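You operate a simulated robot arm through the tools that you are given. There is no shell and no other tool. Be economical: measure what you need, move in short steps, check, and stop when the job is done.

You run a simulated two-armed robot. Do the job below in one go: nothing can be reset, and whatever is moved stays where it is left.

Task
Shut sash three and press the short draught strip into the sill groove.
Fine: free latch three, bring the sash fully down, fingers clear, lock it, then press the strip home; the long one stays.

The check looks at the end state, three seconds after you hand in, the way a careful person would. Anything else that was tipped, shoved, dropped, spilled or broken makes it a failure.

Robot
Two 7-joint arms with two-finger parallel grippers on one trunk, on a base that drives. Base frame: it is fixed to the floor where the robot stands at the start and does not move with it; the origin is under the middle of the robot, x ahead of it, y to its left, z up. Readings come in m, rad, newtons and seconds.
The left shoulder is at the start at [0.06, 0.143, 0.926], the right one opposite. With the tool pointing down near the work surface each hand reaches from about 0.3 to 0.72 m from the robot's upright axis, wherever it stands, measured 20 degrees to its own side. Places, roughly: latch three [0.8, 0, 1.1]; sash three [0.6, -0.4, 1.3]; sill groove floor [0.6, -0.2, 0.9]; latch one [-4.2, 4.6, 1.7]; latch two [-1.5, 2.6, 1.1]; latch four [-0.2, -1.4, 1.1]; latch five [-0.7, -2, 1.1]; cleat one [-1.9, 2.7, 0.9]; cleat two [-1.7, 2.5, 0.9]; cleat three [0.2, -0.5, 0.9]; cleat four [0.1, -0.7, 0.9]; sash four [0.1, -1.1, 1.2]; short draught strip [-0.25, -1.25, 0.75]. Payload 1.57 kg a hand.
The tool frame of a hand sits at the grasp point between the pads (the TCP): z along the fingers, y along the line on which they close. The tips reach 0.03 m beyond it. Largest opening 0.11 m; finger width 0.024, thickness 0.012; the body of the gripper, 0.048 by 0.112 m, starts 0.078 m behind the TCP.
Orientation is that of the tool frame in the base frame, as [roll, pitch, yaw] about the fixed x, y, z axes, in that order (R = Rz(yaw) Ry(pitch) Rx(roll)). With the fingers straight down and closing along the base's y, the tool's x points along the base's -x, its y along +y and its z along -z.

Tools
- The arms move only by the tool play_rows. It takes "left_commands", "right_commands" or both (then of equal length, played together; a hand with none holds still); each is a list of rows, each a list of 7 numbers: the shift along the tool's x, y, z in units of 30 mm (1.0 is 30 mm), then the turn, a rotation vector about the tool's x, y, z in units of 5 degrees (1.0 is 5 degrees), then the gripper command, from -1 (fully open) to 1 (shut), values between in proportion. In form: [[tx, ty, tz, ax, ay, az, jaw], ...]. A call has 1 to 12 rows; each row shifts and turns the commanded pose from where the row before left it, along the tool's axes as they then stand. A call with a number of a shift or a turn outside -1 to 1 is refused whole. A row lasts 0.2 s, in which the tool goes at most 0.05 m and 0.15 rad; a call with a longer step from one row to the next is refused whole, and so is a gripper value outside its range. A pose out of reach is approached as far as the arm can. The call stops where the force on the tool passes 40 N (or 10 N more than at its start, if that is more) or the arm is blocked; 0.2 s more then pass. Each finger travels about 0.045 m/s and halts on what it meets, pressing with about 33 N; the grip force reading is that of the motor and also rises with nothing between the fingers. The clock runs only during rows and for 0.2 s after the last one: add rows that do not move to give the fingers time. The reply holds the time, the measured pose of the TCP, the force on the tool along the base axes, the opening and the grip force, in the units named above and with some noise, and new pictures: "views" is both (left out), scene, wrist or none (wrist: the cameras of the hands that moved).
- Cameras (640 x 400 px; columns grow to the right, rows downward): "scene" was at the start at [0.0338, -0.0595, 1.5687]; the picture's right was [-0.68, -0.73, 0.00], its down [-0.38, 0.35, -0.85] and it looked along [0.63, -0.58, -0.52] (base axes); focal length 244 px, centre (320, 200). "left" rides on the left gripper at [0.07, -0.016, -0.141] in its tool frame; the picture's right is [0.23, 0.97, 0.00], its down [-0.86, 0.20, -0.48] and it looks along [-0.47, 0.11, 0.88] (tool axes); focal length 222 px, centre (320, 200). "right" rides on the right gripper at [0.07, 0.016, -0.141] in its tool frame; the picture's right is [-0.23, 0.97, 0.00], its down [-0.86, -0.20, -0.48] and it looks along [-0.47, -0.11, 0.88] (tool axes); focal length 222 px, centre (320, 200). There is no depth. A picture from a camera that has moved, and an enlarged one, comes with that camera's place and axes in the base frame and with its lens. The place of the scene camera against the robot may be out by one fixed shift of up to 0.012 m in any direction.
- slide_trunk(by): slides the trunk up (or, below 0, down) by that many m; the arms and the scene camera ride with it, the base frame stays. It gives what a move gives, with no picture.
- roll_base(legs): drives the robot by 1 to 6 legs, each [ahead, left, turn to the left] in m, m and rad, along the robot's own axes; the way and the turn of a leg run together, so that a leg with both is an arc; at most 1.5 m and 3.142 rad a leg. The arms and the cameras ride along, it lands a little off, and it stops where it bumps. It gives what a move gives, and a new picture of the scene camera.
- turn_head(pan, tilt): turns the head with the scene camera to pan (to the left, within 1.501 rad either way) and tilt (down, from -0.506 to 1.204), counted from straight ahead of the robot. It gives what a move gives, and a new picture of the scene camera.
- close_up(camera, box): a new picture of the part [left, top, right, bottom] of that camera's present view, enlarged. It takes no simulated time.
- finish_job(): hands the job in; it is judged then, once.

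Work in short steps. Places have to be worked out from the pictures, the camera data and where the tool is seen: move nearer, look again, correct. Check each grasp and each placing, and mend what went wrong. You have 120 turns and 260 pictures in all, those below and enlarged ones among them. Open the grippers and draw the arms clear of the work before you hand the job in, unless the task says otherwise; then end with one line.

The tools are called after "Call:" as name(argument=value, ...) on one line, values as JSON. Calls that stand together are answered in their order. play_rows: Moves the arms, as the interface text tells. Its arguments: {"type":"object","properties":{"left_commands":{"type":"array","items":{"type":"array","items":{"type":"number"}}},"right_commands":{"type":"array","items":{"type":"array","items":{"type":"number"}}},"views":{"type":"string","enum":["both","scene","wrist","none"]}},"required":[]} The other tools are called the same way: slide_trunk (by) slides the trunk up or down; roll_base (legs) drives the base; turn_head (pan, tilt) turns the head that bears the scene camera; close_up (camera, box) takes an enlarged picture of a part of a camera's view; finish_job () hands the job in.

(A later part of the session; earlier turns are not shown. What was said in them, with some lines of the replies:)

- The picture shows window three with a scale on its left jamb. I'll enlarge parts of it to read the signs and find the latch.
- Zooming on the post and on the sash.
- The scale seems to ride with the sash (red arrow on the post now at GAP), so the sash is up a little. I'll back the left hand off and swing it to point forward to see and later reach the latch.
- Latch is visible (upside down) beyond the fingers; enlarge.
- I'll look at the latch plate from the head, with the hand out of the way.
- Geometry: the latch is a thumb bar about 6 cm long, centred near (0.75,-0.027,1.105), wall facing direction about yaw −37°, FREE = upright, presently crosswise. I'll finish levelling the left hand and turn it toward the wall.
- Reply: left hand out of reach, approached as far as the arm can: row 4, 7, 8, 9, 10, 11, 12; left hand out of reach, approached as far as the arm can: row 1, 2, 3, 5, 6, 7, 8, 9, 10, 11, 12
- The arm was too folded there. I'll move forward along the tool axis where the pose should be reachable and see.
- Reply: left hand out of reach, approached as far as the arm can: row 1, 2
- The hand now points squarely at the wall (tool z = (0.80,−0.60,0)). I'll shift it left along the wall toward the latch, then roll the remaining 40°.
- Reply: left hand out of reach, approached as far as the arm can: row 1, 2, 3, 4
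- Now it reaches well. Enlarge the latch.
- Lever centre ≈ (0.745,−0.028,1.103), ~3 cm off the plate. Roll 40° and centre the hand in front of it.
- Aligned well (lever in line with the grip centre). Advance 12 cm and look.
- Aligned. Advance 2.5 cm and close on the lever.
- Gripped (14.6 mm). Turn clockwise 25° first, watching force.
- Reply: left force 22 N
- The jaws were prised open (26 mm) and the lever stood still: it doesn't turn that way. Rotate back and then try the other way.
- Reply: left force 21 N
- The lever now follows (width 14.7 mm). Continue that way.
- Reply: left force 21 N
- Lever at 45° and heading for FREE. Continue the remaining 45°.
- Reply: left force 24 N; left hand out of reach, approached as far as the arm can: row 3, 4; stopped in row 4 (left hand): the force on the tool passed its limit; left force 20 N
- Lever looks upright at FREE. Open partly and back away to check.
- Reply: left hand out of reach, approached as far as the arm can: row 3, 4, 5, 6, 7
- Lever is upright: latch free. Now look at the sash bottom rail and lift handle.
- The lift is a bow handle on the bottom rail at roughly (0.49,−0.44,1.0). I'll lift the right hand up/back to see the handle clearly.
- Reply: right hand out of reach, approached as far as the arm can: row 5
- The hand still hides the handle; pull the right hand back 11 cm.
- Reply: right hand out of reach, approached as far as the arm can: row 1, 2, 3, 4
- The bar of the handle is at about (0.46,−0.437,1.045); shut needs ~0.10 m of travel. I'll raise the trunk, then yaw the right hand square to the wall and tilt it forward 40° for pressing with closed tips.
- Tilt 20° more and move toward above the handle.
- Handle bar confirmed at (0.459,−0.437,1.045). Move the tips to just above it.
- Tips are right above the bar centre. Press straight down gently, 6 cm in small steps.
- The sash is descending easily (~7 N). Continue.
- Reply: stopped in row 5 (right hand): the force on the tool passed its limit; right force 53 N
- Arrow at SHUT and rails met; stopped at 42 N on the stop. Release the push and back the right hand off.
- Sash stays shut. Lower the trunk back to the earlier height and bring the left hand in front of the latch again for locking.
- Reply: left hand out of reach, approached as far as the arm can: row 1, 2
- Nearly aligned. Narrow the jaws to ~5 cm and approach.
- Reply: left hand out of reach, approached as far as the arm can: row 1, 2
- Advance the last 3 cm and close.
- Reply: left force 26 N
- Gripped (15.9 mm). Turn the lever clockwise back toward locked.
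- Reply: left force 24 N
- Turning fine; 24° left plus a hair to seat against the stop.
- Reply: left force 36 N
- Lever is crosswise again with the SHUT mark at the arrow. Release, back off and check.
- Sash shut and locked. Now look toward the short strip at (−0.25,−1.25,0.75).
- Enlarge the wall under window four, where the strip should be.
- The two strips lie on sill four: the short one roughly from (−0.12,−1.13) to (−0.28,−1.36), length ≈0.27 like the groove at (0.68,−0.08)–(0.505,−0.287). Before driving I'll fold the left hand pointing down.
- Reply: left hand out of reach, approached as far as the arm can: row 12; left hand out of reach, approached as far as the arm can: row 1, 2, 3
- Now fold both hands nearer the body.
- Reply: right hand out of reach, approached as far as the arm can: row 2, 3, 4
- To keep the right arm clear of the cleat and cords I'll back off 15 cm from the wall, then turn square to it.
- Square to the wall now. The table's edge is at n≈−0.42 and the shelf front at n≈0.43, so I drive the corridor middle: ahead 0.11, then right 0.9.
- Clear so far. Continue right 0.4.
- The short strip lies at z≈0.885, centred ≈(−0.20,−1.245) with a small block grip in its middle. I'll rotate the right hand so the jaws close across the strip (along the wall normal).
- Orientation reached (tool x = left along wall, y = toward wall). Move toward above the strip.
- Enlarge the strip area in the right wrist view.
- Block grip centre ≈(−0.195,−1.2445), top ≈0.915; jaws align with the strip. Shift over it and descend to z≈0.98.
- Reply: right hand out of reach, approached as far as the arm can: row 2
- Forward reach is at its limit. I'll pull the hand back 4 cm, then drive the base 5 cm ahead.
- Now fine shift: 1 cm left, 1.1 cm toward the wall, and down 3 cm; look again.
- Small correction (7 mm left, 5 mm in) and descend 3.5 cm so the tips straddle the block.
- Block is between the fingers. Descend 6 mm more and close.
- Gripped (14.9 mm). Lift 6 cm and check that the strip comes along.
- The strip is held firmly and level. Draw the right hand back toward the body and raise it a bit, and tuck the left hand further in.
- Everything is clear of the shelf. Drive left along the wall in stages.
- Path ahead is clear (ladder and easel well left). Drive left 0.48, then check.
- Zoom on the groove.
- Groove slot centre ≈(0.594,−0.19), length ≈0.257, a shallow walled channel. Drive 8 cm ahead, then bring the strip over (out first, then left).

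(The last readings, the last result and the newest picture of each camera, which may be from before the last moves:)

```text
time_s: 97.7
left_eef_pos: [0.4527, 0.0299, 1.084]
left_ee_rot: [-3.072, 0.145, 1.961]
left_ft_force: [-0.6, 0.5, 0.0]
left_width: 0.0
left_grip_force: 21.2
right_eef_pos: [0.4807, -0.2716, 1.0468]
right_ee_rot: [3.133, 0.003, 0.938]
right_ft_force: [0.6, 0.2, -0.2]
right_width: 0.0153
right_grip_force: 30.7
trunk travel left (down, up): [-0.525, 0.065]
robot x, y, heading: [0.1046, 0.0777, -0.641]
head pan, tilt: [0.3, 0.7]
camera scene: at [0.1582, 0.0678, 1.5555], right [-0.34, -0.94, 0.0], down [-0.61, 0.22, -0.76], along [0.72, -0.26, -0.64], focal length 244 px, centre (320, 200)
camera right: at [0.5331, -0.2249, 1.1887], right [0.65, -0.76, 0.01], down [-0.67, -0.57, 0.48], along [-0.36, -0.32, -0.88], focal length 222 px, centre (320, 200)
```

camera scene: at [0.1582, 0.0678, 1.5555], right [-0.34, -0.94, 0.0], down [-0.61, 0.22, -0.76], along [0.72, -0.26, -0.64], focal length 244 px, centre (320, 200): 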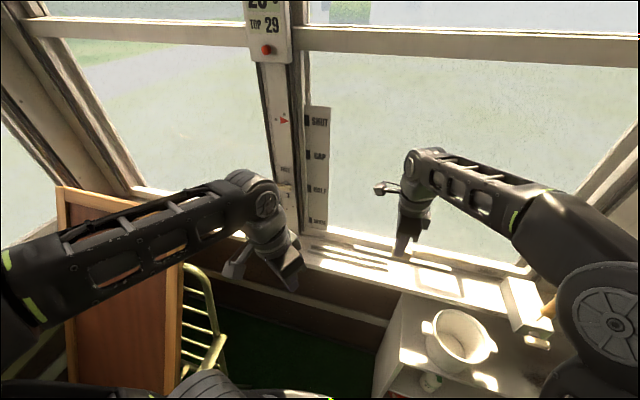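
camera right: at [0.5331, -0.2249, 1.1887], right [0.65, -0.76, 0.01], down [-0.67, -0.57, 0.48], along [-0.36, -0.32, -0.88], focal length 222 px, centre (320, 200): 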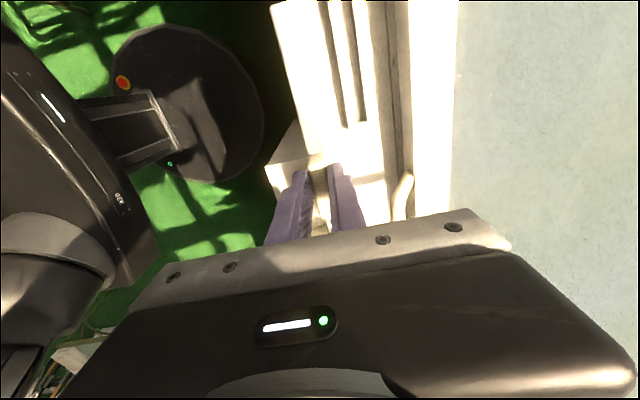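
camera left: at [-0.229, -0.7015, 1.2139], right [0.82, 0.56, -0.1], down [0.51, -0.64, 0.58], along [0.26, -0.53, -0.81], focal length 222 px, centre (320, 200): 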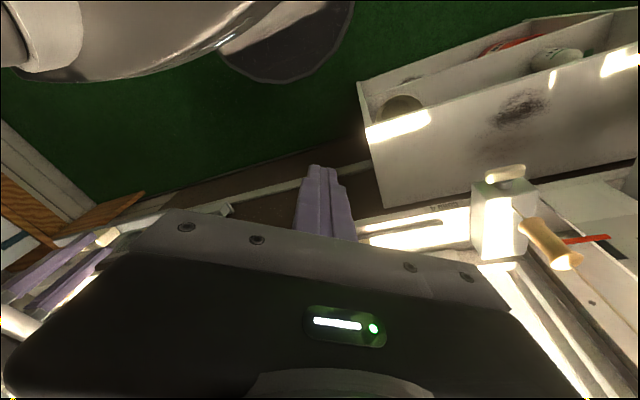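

Continue left 13 cm and 4 cm in, to hover over the groove.

Call:
play_rows(right_commands=[[0.9, 0.26, 0, 0, 0, 0, 1], [0.9, 0.26, 0, 0, 0, 0, 1], [0.9, 0.26, 0, 0, 0, 0, 1], [0.9, 0.26, 0, 0, 0, 0, 1], [0.9, 0.26, 0, 0, 0, 0, 1], [0, 0, 0, 0, 0, 0, 1]], views="both")

Call:
close_up(camera="right", box=[240, 0, 440, 200])

Call:
close_up(camera="scene", box=[280, 200, 420, 300])

```text
time_s: 99.1
left_eef_pos: [0.4523, 0.0299, 1.083]
left_ee_rot: [-3.071, 0.144, 1.961]
left_ft_force: [-0.3, -0.5, -1.0]
left_width: 0.0
left_grip_force: 21.9
right_eef_pos: [0.5706, -0.2047, 1.0477]
right_ee_rot: [3.132, 0.003, 0.937]
right_ft_force: [0.0, 0.2, -1.1]
right_width: 0.0147
right_grip_force: 31.1
right hand out of reach, approached as far as the arm can: row 5
trunk travel left (down, up): [-0.525, 0.065]
robot x, y, heading: [0.1069, 0.0775, -0.642]
head pan, tilt: [0.3, 0.7]
camera scene: at [0.1579, 0.0675, 1.5555], right [-0.34, -0.94, 0.0], down [-0.61, 0.22, -0.76], along [0.72, -0.26, -0.64], focal length 244 px, centre (320, 200)
camera right: at [0.6226, -0.1578, 1.1891], right [0.65, -0.76, 0.01], down [-0.67, -0.57, 0.48], along [-0.36, -0.32, -0.88], focal length 222 px, centre (320, 200)
```

scene: 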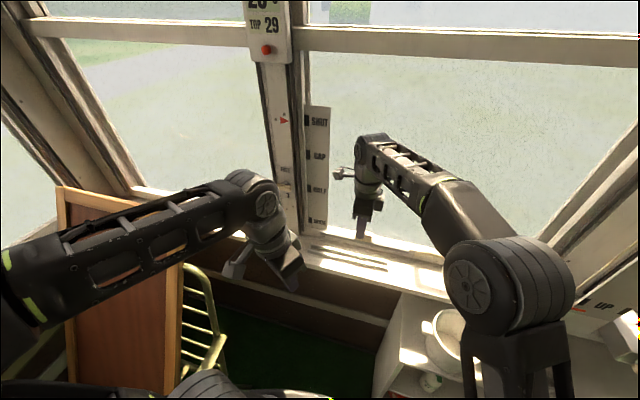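
right: 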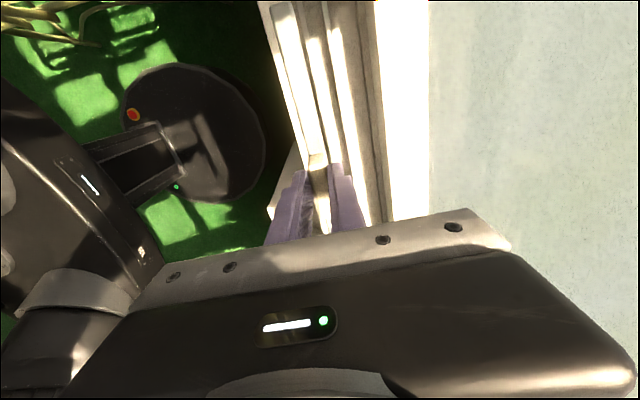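

```text
2.00 times, centred on (340, 100) of right
camera zoom: at [0.6226, -0.1578, 1.1891], right [0.65, -0.76, 0.01], down [-0.67, -0.57, 0.48], along [-0.36, -0.32, -0.88], focal length 444 px, centre (280, 400)
```

zoom: 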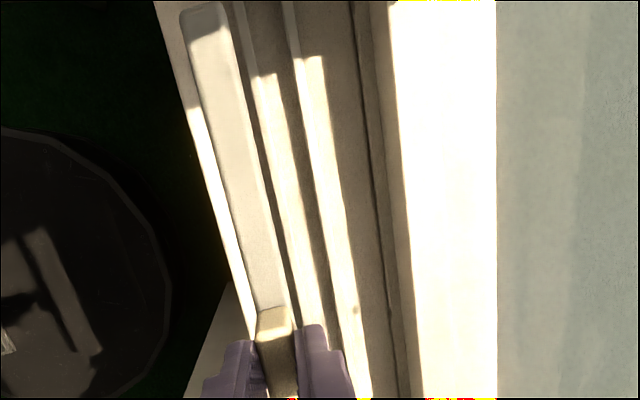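

```text
4.00 times, centred on (350, 250) of scene
camera zoom: at [0.1579, 0.0675, 1.5555], right [-0.34, -0.94, 0.0], down [-0.61, 0.22, -0.76], along [0.72, -0.26, -0.64], focal length 978 px, centre (200, 0)
```

zoom: 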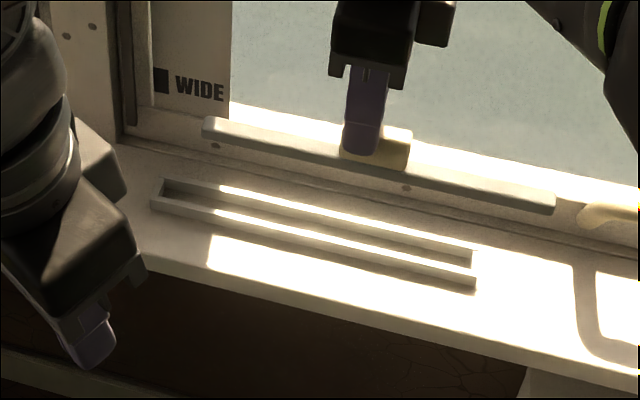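

Very useful view: strip length ≈0.26, slot ≈0.265; the strip must go ~4 cm left and ~3 cm toward the wall. Arm is at its reach limit, so drive the base 3 cm ahead and 4 cm left.

Call:
roll_base(legs=[[0.03, 0.04, 0]])

Call:
close_up(camera="scene", box=[270, 200, 410, 300])

Call:
close_up(camera="right", box=[240, 0, 440, 200])

```text
time_s: 100.0
left_eef_pos: [0.5015, 0.0439, 1.0841]
left_ee_rot: [-3.07, 0.144, 1.963]
left_ft_force: [-0.6, 0.5, 0.0]
left_width: 0.0001
left_grip_force: 21.3
right_eef_pos: [0.6192, -0.1902, 1.047]
right_ee_rot: [3.132, 0.004, 0.937]
right_ft_force: [-0.6, 0.1, -1.5]
right_width: 0.0151
right_grip_force: 31.1
trunk travel left (down, up): [-0.525, 0.065]
robot x, y, heading: [0.1544, 0.0858, -0.646]
head pan, tilt: [0.3, 0.7]
camera scene: at [0.2075, 0.0817, 1.5555], right [-0.34, -0.94, 0.0], down [-0.61, 0.22, -0.76], along [0.72, -0.26, -0.64], focal length 244 px, centre (320, 200)
```

scene: 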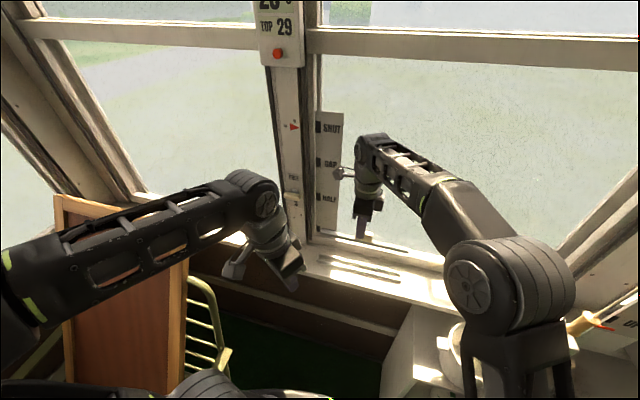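

```text
4.00 times, centred on (340, 250) of scene
camera zoom: at [0.2075, 0.0817, 1.5555], right [-0.34, -0.94, 0.0], down [-0.61, 0.22, -0.76], along [0.72, -0.26, -0.64], focal length 978 px, centre (240, 0)
```

zoom: 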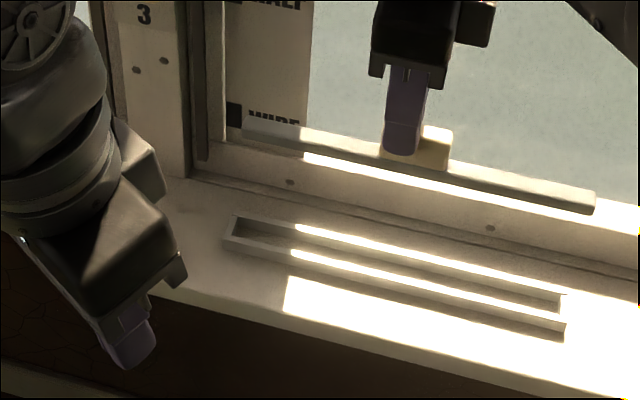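

```text
2.00 times, centred on (340, 100) of right
camera zoom: at [0.6716, -0.1444, 1.1889], right [0.65, -0.76, 0.01], down [-0.67, -0.57, 0.48], along [-0.36, -0.32, -0.88], focal length 444 px, centre (280, 400)
```

zoom: 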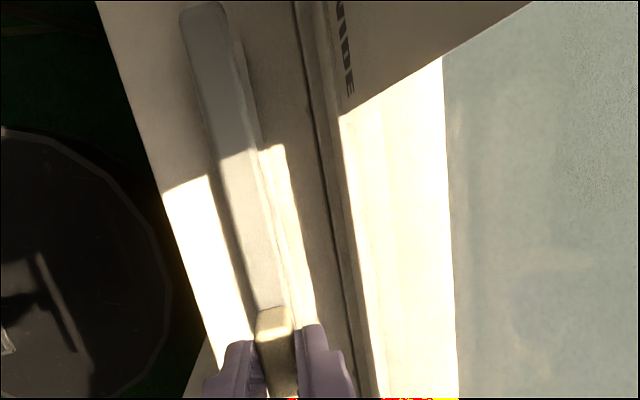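

L alignment is within ~1 mm. Trim yaw by ~0.7° and lower 8 cm to just above the groove for a close check.

Call:
play_rows(right_commands=[[0, 0, 0.5, 0, 0, -0.14, 1], [0, 0, 0.5, 0, 0, 0, 1], [0, 0, 0.5, 0, 0, 0, 1], [0, 0, 0.5, 0, 0, 0, 1], [0, 0, 0.5, 0, 0, 0, 1], [0, 0, 0.2, 0, 0, 0, 1], [0, 0, 0, 0, 0, 0, 1]], views="none")

Call:
close_up(camera="scene", box=[300, 220, 420, 300])

Call:
close_up(camera="right", box=[260, 0, 380, 170])

```text
time_s: 101.6
left_eef_pos: [0.5001, 0.0424, 1.0842]
left_ee_rot: [-3.073, 0.146, 1.961]
left_ft_force: [-0.5, 0.0, 0.3]
left_width: 0.0001
left_grip_force: 22.0
right_eef_pos: [0.6187, -0.1907, 0.9663]
right_ee_rot: [3.132, 0.004, 0.949]
right_ft_force: [-0.4, 0.1, -0.6]
right_width: 0.0151
right_grip_force: 30.9
trunk travel left (down, up): [-0.525, 0.065]
robot x, y, heading: [0.1514, 0.0911, -0.646]
head pan, tilt: [0.3, 0.7]
```

```text
5.00 times, centred on (360, 260) of scene
camera zoom: at [0.2063, 0.081, 1.5555], right [-0.34, -0.94, 0.0], down [-0.61, 0.22, -0.76], along [0.72, -0.26, -0.64], focal length 1223 px, centre (120, -100)
```

zoom: 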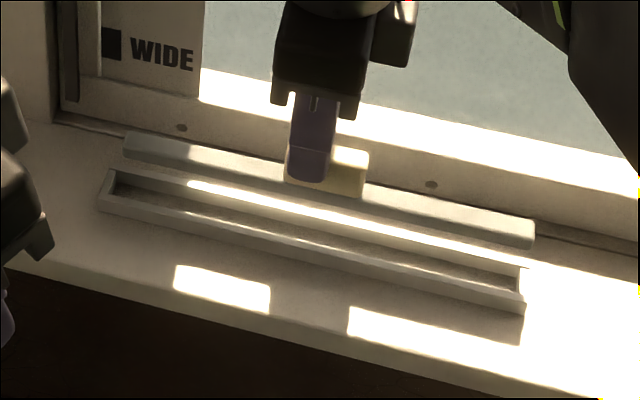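

```text
2.35 times, centred on (320, 85) of right
camera zoom: at [0.6703, -0.1452, 1.108], right [0.66, -0.75, 0.01], down [-0.66, -0.58, 0.48], along [-0.36, -0.32, -0.88], focal length 523 px, centre (320, 471)
```

zoom: 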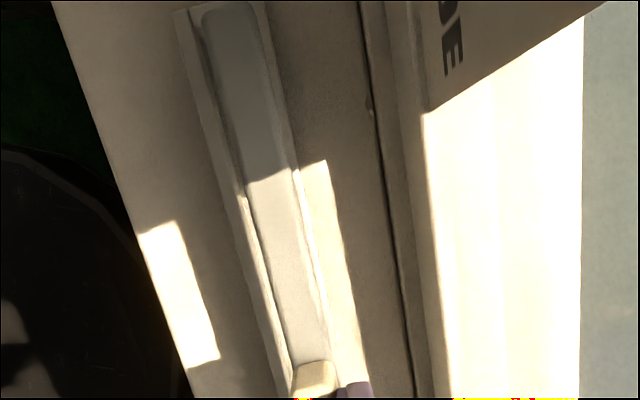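

Comparing both views, the strip should go ~6 mm back from the wall and ~3 mm left. Correct and lower 2 cm, then compare again.

Call:
play_rows(right_commands=[[0.1, -0.22, 0, 0, 0, 0, 1], [0, 0, 0.3, 0, 0, 0, 1], [0, 0, 0.3, 0, 0, 0, 1], [0, 0, 0, 0, 0, 0, 1]], views="none")

Call:
close_up(camera="scene", box=[300, 220, 420, 300])

Call:
close_up(camera="right", box=[270, 0, 370, 170])

```text
time_s: 102.6
left_eef_pos: [0.5006, 0.0433, 1.0835]
left_ee_rot: [-3.074, 0.145, 1.959]
left_ft_force: [-0.4, 0.5, 0.5]
left_width: 0.0
left_grip_force: 21.4
right_eef_pos: [0.6142, -0.1853, 0.9477]
right_ee_rot: [3.134, 0.004, 0.949]
right_ft_force: [-1.1, 0.6, -0.8]
right_width: 0.0151
right_grip_force: 31.0
trunk travel left (down, up): [-0.525, 0.065]
robot x, y, heading: [0.1517, 0.0888, -0.645]
head pan, tilt: [0.3, 0.7]
```

```text
5.00 times, centred on (360, 260) of scene
camera zoom: at [0.2062, 0.0809, 1.5556], right [-0.34, -0.94, 0.0], down [-0.61, 0.22, -0.76], along [0.72, -0.26, -0.64], focal length 1223 px, centre (120, -100)
```

zoom: 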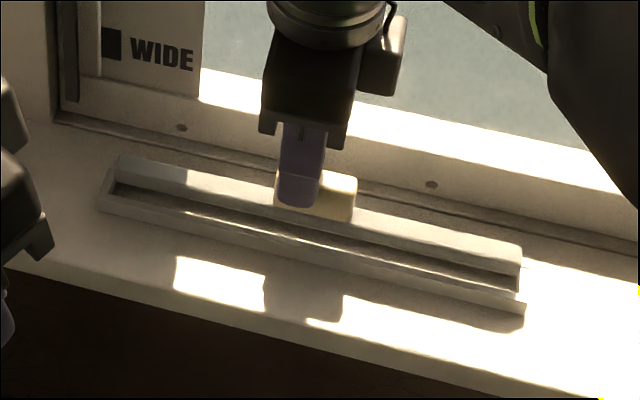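

```text
2.35 times, centred on (320, 85) of right
camera zoom: at [0.6673, -0.1385, 1.0897], right [0.66, -0.75, 0.01], down [-0.66, -0.58, 0.48], along [-0.36, -0.32, -0.88], focal length 523 px, centre (320, 471)
```

zoom: 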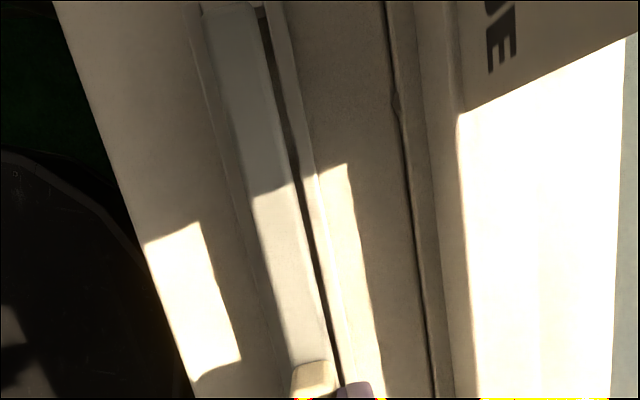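

The strip is now centred between the rails and ends (a few mm margin each). Lower slowly into the groove.

Call:
play_rows(right_commands=[[0, 0, 0.15, 0, 0, 0, 1], [0, 0, 0.15, 0, 0, 0, 1], [0, 0, 0.15, 0, 0, 0, 1], [0, 0, 0, 0, 0, 0, 1]], views="none")

Call:
close_up(camera="scene", box=[300, 220, 420, 300])

Call:
close_up(camera="right", box=[270, 0, 370, 170])

```text
time_s: 103.6
left_eef_pos: [0.5007, 0.0437, 1.0846]
left_ee_rot: [-3.073, 0.144, 1.96]
left_ft_force: [0.3, -0.7, -0.6]
left_width: 0.0
left_grip_force: 21.2
right_eef_pos: [0.6144, -0.1847, 0.9356]
right_ee_rot: [3.134, 0.003, 0.949]
right_ft_force: [0.0, -0.2, -0.2]
right_width: 0.015
right_grip_force: 30.9
trunk travel left (down, up): [-0.525, 0.065]
robot x, y, heading: [0.1538, 0.0874, -0.644]
head pan, tilt: [0.3, 0.7]
```

```text
5.00 times, centred on (360, 260) of scene
camera zoom: at [0.2062, 0.081, 1.5556], right [-0.34, -0.94, 0.0], down [-0.61, 0.22, -0.76], along [0.72, -0.26, -0.64], focal length 1223 px, centre (120, -100)
```

zoom: 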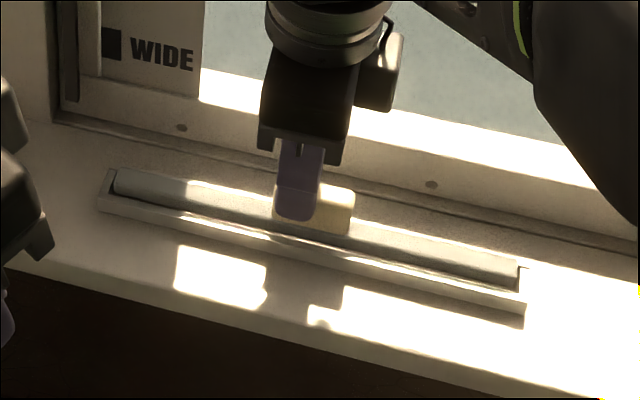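

```text
2.35 times, centred on (320, 85) of right
camera zoom: at [0.6671, -0.1384, 1.0763], right [0.66, -0.75, 0.01], down [-0.66, -0.58, 0.48], along [-0.36, -0.32, -0.88], focal length 523 px, centre (320, 471)
```

zoom: 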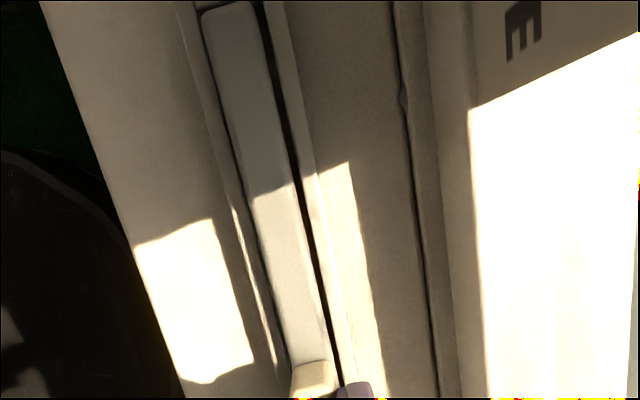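

The strip sits between the rails with small gaps on both sides. Continue down until contact.

Call:
play_rows(right_commands=[[0, 0.04, 0.15, 0, 0, 0, 1], [0, 0, 0.15, 0, 0, 0, 1], [0, 0, 0.15, 0, 0, 0, 1], [0, 0, 0.15, 0, 0, 0, 1]], views="none")

Call:
close_up(camera="scene", box=[300, 220, 420, 300])

Call:
close_up(camera="right", box=[270, 0, 370, 170])

```text
time_s: 104.6
left_eef_pos: [0.4986, 0.0428, 1.0852]
left_ee_rot: [-3.074, 0.146, 1.96]
left_ft_force: [-0.3, 0.2, -0.7]
left_width: 0.0001
left_grip_force: 21.4
right_eef_pos: [0.6173, -0.1859, 0.9219]
right_ee_rot: [3.126, 0.001, 0.949]
right_ft_force: [-2.9, -3.4, 28.5]
right_width: 0.0153
right_grip_force: 31.5
trunk travel left (down, up): [-0.525, 0.065]
robot x, y, heading: [0.15, 0.0897, -0.646]
head pan, tilt: [0.3, 0.7]
```

```text
5.00 times, centred on (360, 260) of scene
camera zoom: at [0.2032, 0.0819, 1.5563], right [-0.34, -0.94, 0.0], down [-0.6, 0.22, -0.77], along [0.72, -0.26, -0.64], focal length 1223 px, centre (120, -100)
```

zoom: 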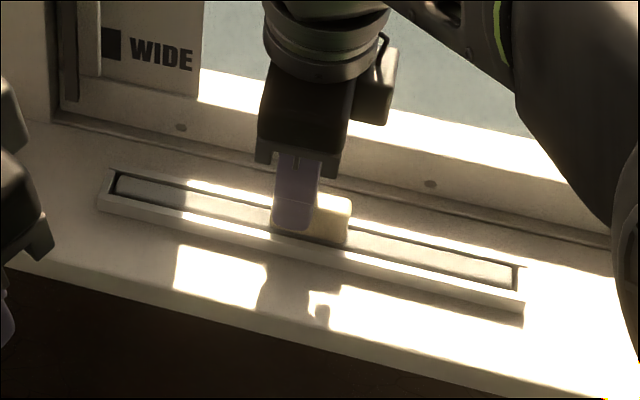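

```text
2.35 times, centred on (320, 85) of right
camera zoom: at [0.6674, -0.1392, 1.0634], right [0.66, -0.75, 0.02], down [-0.67, -0.57, 0.47], along [-0.35, -0.32, -0.88], focal length 523 px, centre (320, 471)
```

zoom: 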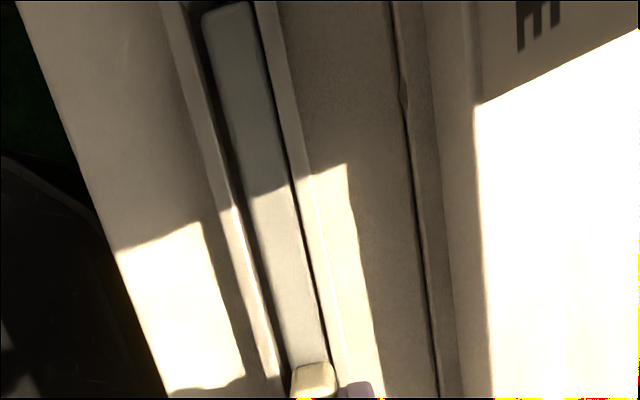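

Contact at 28 N with the strip inside the channel. Press a bit harder to drive it home.

Call:
play_rows(right_commands=[[0, 0, 0.1, 0, 0, 0, 1], [0, 0, 0.1, 0, 0, 0, 1], [0, 0, 0.1, 0, 0, 0, 1]], views="none")

Call:
close_up(camera="right", box=[270, 0, 370, 170])

```text
time_s: 105.4
left_eef_pos: [0.4994, 0.0443, 1.0838]
left_ee_rot: [-3.072, 0.147, 1.961]
left_ft_force: [0.0, 0.8, 0.1]
left_width: 0.0
left_grip_force: 21.8
right_eef_pos: [0.6171, -0.1852, 0.9095]
right_ee_rot: [3.13, 0.003, 0.949]
right_ft_force: [3.6, -1.6, 28.4]
right_width: 0.0156
right_grip_force: 31.2
trunk travel left (down, up): [-0.525, 0.065]
robot x, y, heading: [0.1504, 0.0906, -0.648]
head pan, tilt: [0.3, 0.7]
```

```text
2.35 times, centred on (320, 85) of right
camera zoom: at [0.668, -0.1385, 1.0516], right [0.66, -0.75, 0.01], down [-0.66, -0.58, 0.48], along [-0.35, -0.32, -0.88], focal length 523 px, centre (320, 471)
```

zoom: 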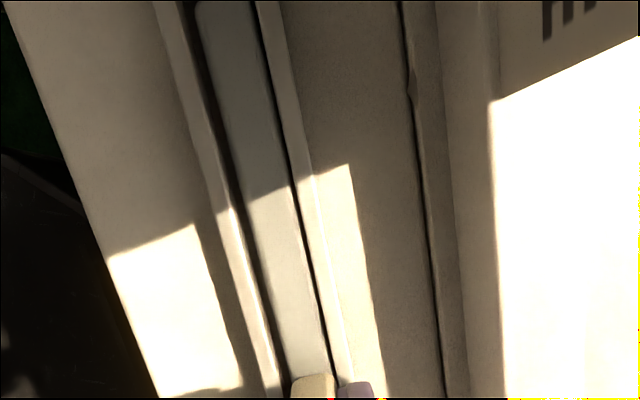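

TCP dropped another 12 mm; check whether the strip sank or the fingers slid on the block.

Call:
close_up(camera="scene", box=[300, 220, 420, 300])

Call:
close_up(camera="scene", box=[345, 240, 415, 285])

```text
5.00 times, centred on (360, 260) of scene
camera zoom: at [0.2046, 0.0821, 1.5557], right [-0.34, -0.94, 0.0], down [-0.61, 0.22, -0.77], along [0.72, -0.26, -0.64], focal length 1223 px, centre (120, -100)
```

zoom: 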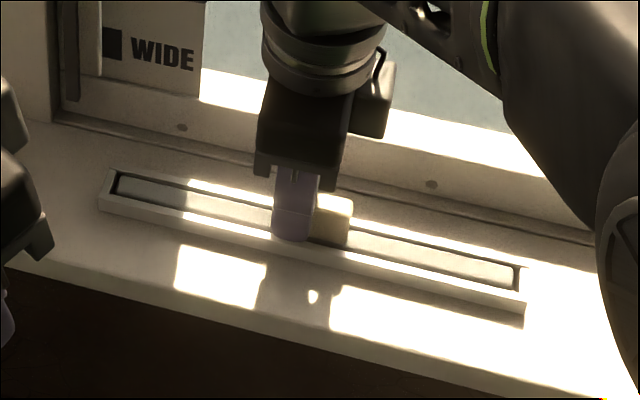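

```text
8.89 times, centred on (380, 262) of scene
camera zoom: at [0.2046, 0.0821, 1.5557], right [-0.34, -0.94, 0.0], down [-0.61, 0.22, -0.77], along [0.72, -0.26, -0.64], focal length 2173 px, centre (-213, -356)
```

zoom: 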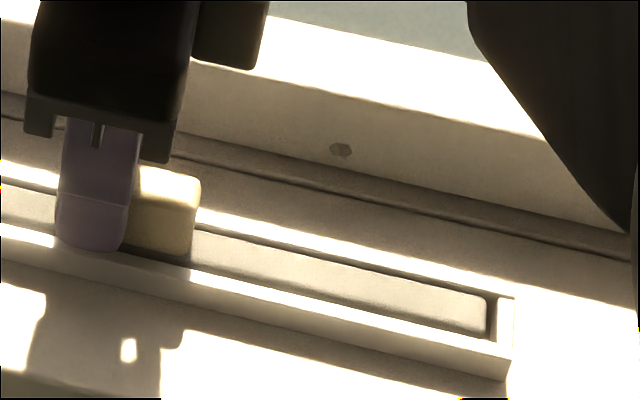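

The fingers slid down on the block. I'll release, rise, close the jaws, and press with the closed tips on top of the block instead.

Call:
play_rows(right_commands=[[0, 0, -0.15, 0, 0, 0, 0.5], [0, 0, 0, 0, 0, 0, 0.4], [0, 0, 0, 0, 0, 0, 0.4], [0, 0, -0.3, 0, 0, 0, 0.4], [0, 0, -0.7, 0, 0, 0, 0.4], [0, 0, -1, 0, 0, 0, 0.4], [0, 0, 0, 0, 0, 0, 1], [0, 0, 0, 0, 0, 0, 1], [0, 0, 0, 0, 0, 0, 1]], views="wrist")

Call:
close_up(camera="scene", box=[300, 220, 420, 300])

Call:
close_up(camera="right", box=[260, 0, 400, 200])

```text
time_s: 107.4
left_eef_pos: [0.4998, 0.0431, 1.0842]
left_ee_rot: [-3.073, 0.145, 1.961]
left_ft_force: [0.4, 0.6, 0.5]
left_width: 0.0
left_grip_force: 21.6
right_eef_pos: [0.6158, -0.1843, 0.9728]
right_ee_rot: [3.133, 0.004, 0.951]
right_ft_force: [-0.1, 0.4, 0.2]
right_width: 0.0
right_grip_force: 20.7
trunk travel left (down, up): [-0.525, 0.065]
robot x, y, heading: [0.1531, 0.0911, -0.647]
head pan, tilt: [0.3, 0.7]
camera right: at [0.6673, -0.1383, 1.1139], right [0.66, -0.75, 0.01], down [-0.66, -0.58, 0.48], along [-0.36, -0.32, -0.88], focal length 222 px, centre (320, 200)
```

right: 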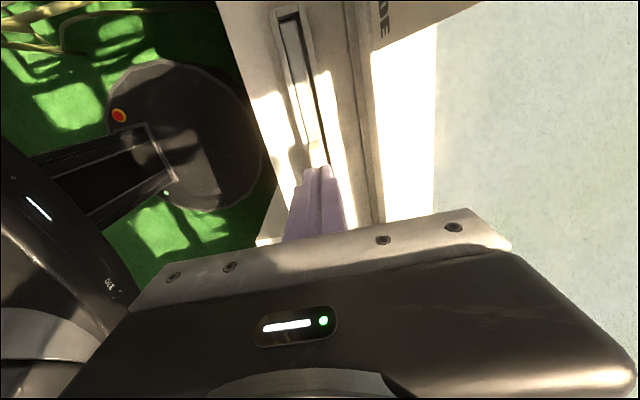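

```text
5.00 times, centred on (360, 260) of scene
camera zoom: at [0.2062, 0.081, 1.5556], right [-0.34, -0.94, 0.0], down [-0.61, 0.22, -0.76], along [0.72, -0.26, -0.64], focal length 1223 px, centre (120, -100)
```

zoom: 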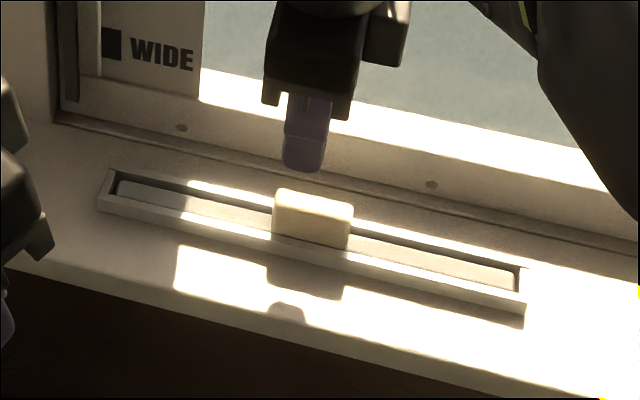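

```text
2.00 times, centred on (330, 100) of right
camera zoom: at [0.6673, -0.1383, 1.1139], right [0.66, -0.75, 0.01], down [-0.66, -0.58, 0.48], along [-0.36, -0.32, -0.88], focal length 444 px, centre (300, 400)
```

zoom: 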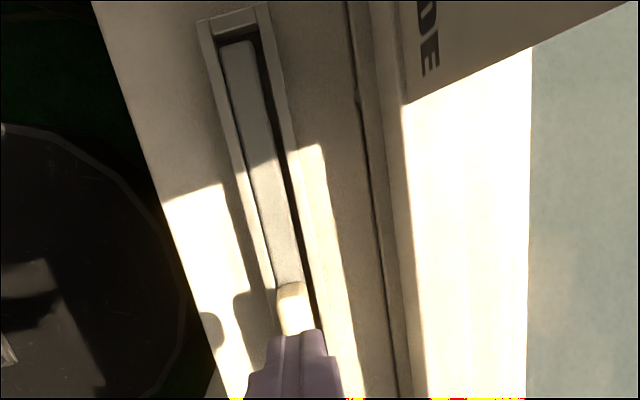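

The strip lies within the slot. Shift 1 cm right over the block centre and press down until ~35 N.

Call:
play_rows(right_commands=[[-0.35, 0, 0, 0, 0, 0, 1], [0, 0, 0.3, 0, 0, 0, 1], [0, 0, 0.3, 0, 0, 0, 1], [0, 0, 0.2, 0, 0, 0, 1], [0, 0, 0.2, 0, 0, 0, 1], [0, 0, 0.15, 0, 0, 0, 1], [0, 0, 0.15, 0, 0, 0, 1], [0, 0, 0.15, 0, 0, 0, 1], [0, 0, 0.15, 0, 0, 0, 1]], views="none")

Call:
close_up(camera="scene", box=[300, 220, 420, 300])

```text
time_s: 109.4
left_eef_pos: [0.4998, 0.0429, 1.0837]
left_ee_rot: [-3.072, 0.146, 1.96]
left_ft_force: [-0.6, -0.3, 0.1]
left_width: 0.0001
left_grip_force: 21.3
right_eef_pos: [0.6128, -0.1954, 0.9346]
right_ee_rot: [3.119, -0.003, 0.949]
right_ft_force: [-5.3, -0.7, 20.9]
right_width: 0.0001
right_grip_force: 21.4
trunk travel left (down, up): [-0.525, 0.065]
robot x, y, heading: [0.1509, 0.092, -0.645]
head pan, tilt: [0.3, 0.7]
stopped in row 9 (right hand): the force on the tool passed its limit (the readings are from after the stop); the commanded pose is now the measured one
```

```text
5.00 times, centred on (360, 260) of scene
camera zoom: at [0.2046, 0.0813, 1.5557], right [-0.34, -0.94, 0.0], down [-0.61, 0.22, -0.77], along [0.72, -0.26, -0.64], focal length 1223 px, centre (120, -100)
```

zoom: 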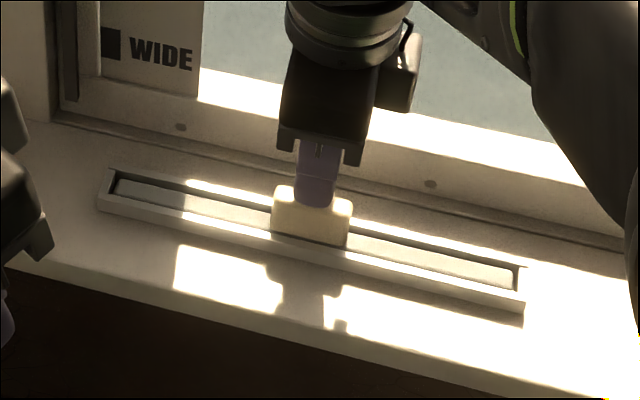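

Pressed to 40 N at tip height 0.905. Press once more to see if it yields further.

Call:
play_rows(right_commands=[[0, 0, 0.15, 0, 0, 0, 1], [0, 0, 0.15, 0, 0, 0, 1], [0, 0, 0.15, 0, 0, 0, 1]], views="none")

Call:
play_rows(right_commands=[[0, 0, -0.3, 0, 0, 0, 1], [0, 0, -0.7, 0, 0, 0, 1], [0, 0, -1, 0, 0, 0, 1], [0, 0, -1, 0, 0, 0, 1]], views="wrist")

Call:
close_up(camera="scene", box=[305, 235, 365, 285])

Call:
close_up(camera="scene", box=[350, 240, 420, 290])

Call:
close_up(camera="right", box=[260, 0, 400, 200])

```text
time_s: 109.8
left_eef_pos: [0.4976, 0.0432, 1.0841]
left_ee_rot: [-3.073, 0.143, 1.96]
left_ft_force: [-0.4, -1.0, -0.6]
left_width: 0.0
left_grip_force: 21.4
right_eef_pos: [0.6145, -0.1959, 0.9343]
right_ee_rot: [3.115, -0.008, 0.948]
right_ft_force: [-4.8, -0.3, 21.7]
right_width: 0.0001
right_grip_force: 21.2
trunk travel left (down, up): [-0.525, 0.065]
robot x, y, heading: [0.1527, 0.091, -0.645]
head pan, tilt: [0.3, 0.7]
stopped in row 2 (right hand): the force on the tool passed its limit (the readings are from after the stop); the commanded pose is now the measured one
```

```text
time_s: 110.8
left_eef_pos: [0.4998, 0.0434, 1.0837]
left_ee_rot: [-3.072, 0.144, 1.961]
left_ft_force: [0.7, -0.1, -0.2]
left_width: 0.0001
left_grip_force: 21.5
right_eef_pos: [0.6134, -0.1952, 1.0222]
right_ee_rot: [3.118, -0.005, 0.949]
right_ft_force: [-0.6, -0.7, 0.7]
right_width: 0.0
right_grip_force: 21.4
trunk travel left (down, up): [-0.525, 0.065]
robot x, y, heading: [0.1524, 0.0947, -0.644]
head pan, tilt: [0.3, 0.7]
camera right: at [0.663, -0.1482, 1.1646], right [0.66, -0.75, 0.02], down [-0.67, -0.57, 0.47], along [-0.34, -0.32, -0.88], focal length 222 px, centre (320, 200)
```

right: 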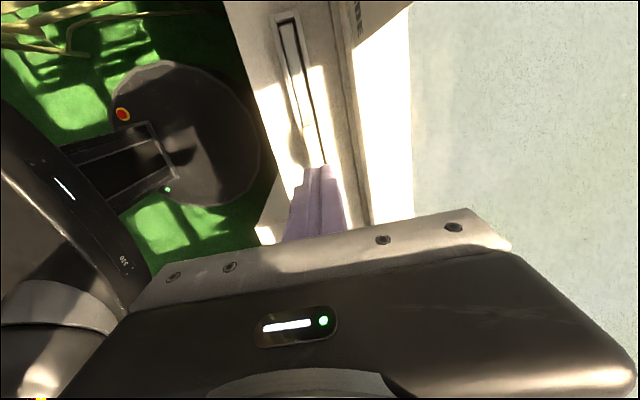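

```text
8.00 times, centred on (335, 260) of scene
camera zoom: at [0.2058, 0.0811, 1.5555], right [-0.34, -0.94, 0.0], down [-0.61, 0.22, -0.77], along [0.72, -0.26, -0.64], focal length 1956 px, centre (200, -280)
```

zoom: 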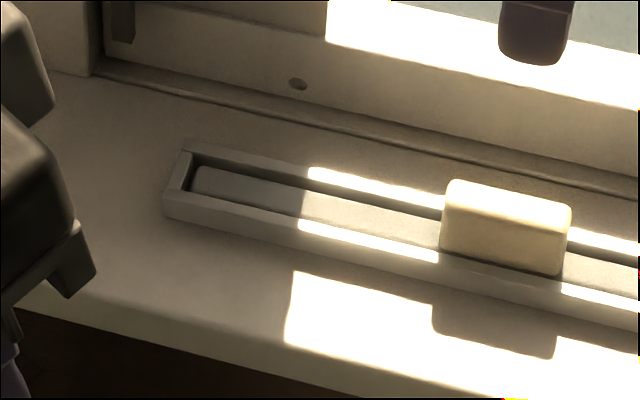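

```text
8.00 times, centred on (385, 265) of scene
camera zoom: at [0.2058, 0.0811, 1.5555], right [-0.34, -0.94, 0.0], down [-0.61, 0.22, -0.77], along [0.72, -0.26, -0.64], focal length 1956 px, centre (-200, -320)
```

zoom: 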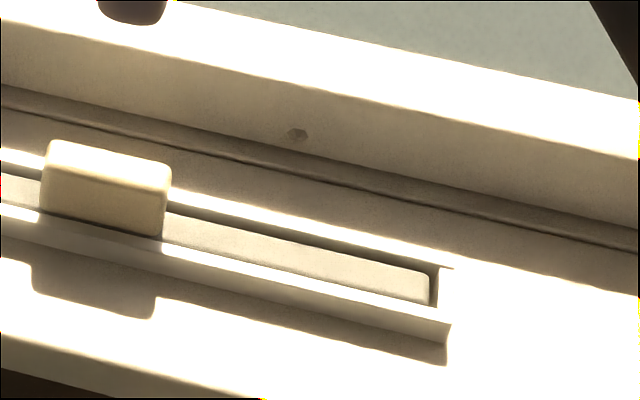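

```text
2.00 times, centred on (330, 100) of right
camera zoom: at [0.663, -0.1482, 1.1646], right [0.66, -0.75, 0.02], down [-0.67, -0.57, 0.47], along [-0.34, -0.32, -0.88], focal length 444 px, centre (300, 400)
```

zoom: 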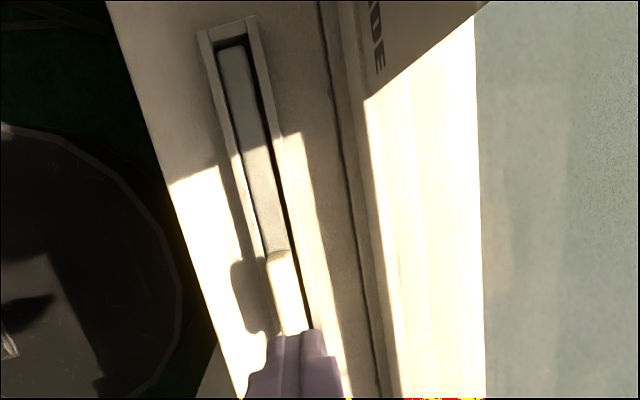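

Strip is home: level, recessed between the rails at both ends and no longer yielding. Retract the right hand (up, back, right) and open both grippers.

Call:
play_rows(right_commands=[[0, -0.5, -0.8, 0, 0, 0, 1], [-0.3, -1, 0, 0, 0, 0, 1], [-0.5, -1, 0, 0, 0, 0, 1], [-0.5, -1, 0, 0, 0, 0, 1], [-0.5, -1, 0, 0, 0, 0, 1], [-0.5, -1, 0, 0, 0, 0, -1], [-0.5, -1, 0, 0, 0, 0, -1], [0, 0, 0, 0, 0, 0, -1], [0, 0, 0, 0, 0, 0, -1], [0, 0, 0, 0, 0, 0, -1]], left_commands=[[0, 0, 0, 0, 0, 0, -1], [0, 0, 0, 0, 0, 0, -1], [0, 0, 0, 0, 0, 0, -1], [0, 0, 0, 0, 0, 0, -1], [0, 0, 0, 0, 0, 0, -1], [0, 0, 0, 0, 0, 0, -1], [0, 0, 0, 0, 0, 0, -1], [0, 0, 0, 0, 0, 0, -1], [0, 0, 0, 0, 0, 0, -1], [0, 0, 0, 0, 0, 0, -1]], views="scene")

Call:
close_up(camera="scene", box=[250, 100, 430, 300])

Call:
turn_head(pan=-0.5, tilt=0.7)

```text
time_s: 113.0
left_eef_pos: [0.5, 0.0421, 1.0845]
left_ee_rot: [-3.072, 0.145, 1.961]
left_ft_force: [0.0, -0.4, -0.4]
left_width: 0.1101
left_grip_force: 0.1
right_eef_pos: [0.4077, -0.1493, 1.0385]
right_ee_rot: [3.118, -0.002, 0.95]
right_ft_force: [0.2, -0.6, 0.3]
right_width: 0.1041
right_grip_force: 0.1
trunk travel left (down, up): [-0.525, 0.065]
robot x, y, heading: [0.1537, 0.0891, -0.643]
head pan, tilt: [0.3, 0.7]
camera scene: at [0.2061, 0.081, 1.5555], right [-0.34, -0.94, 0.0], down [-0.61, 0.22, -0.76], along [0.72, -0.26, -0.64], focal length 244 px, centre (320, 200)
```

scene: 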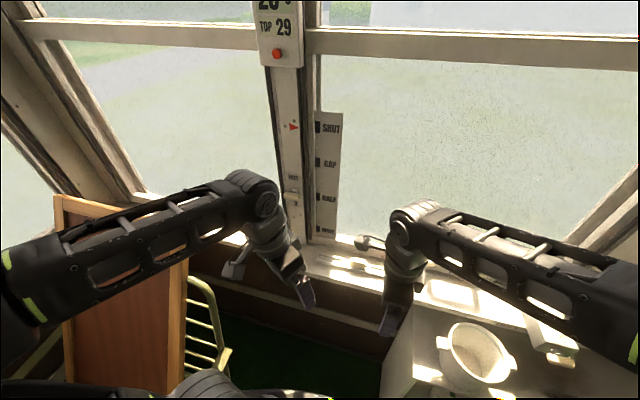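

```text
2.00 times, centred on (340, 200) of scene
camera zoom: at [0.2061, 0.081, 1.5555], right [-0.34, -0.94, 0.0], down [-0.61, 0.22, -0.76], along [0.72, -0.26, -0.64], focal length 489 px, centre (280, 200)
```

zoom: 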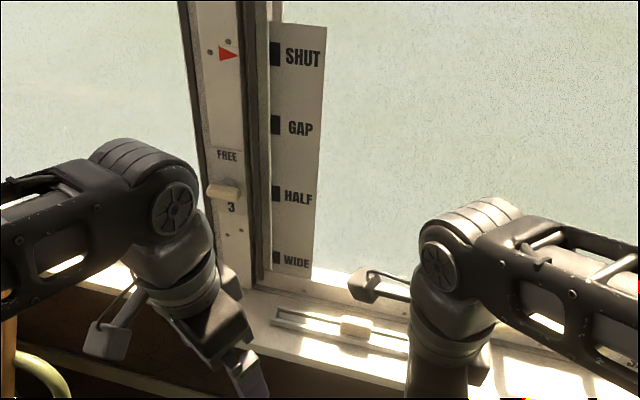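

```text
time_s: 114.2
left_eef_pos: [0.5003, 0.043, 1.0834]
left_ee_rot: [-3.073, 0.144, 1.961]
left_ft_force: [-0.3, -0.3, 0.4]
left_width: 0.1096
left_grip_force: 0.2
right_eef_pos: [0.4066, -0.1491, 1.0402]
right_ee_rot: [3.118, -0.004, 0.95]
right_ft_force: [0.1, 0.0, 0.8]
right_width: 0.1099
right_grip_force: 0.0
trunk travel left (down, up): [-0.525, 0.065]
robot x, y, heading: [0.1537, 0.0919, -0.646]
head pan, tilt: [-0.499, 0.7]
camera scene: at [0.1613, 0.0323, 1.5556], right [-0.91, -0.42, 0.0], down [-0.27, 0.59, -0.76], along [0.32, -0.7, -0.64], focal length 244 px, centre (320, 200)
```

scene: 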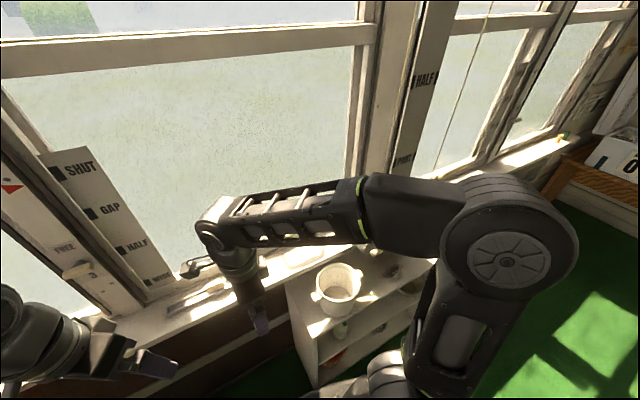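

Arrow at SHUT, latch crosswise (locked), strip seated, bucket and surroundings undisturbed, both grippers open and clear. Handing in.

Call:
finish_job()

```text
The job is handed in.
```

Sash three is fully down with the arrow at SHUT, and latch three is back in the locked position. The short draught strip is pressed into the sill groove, and the long one is where it was.
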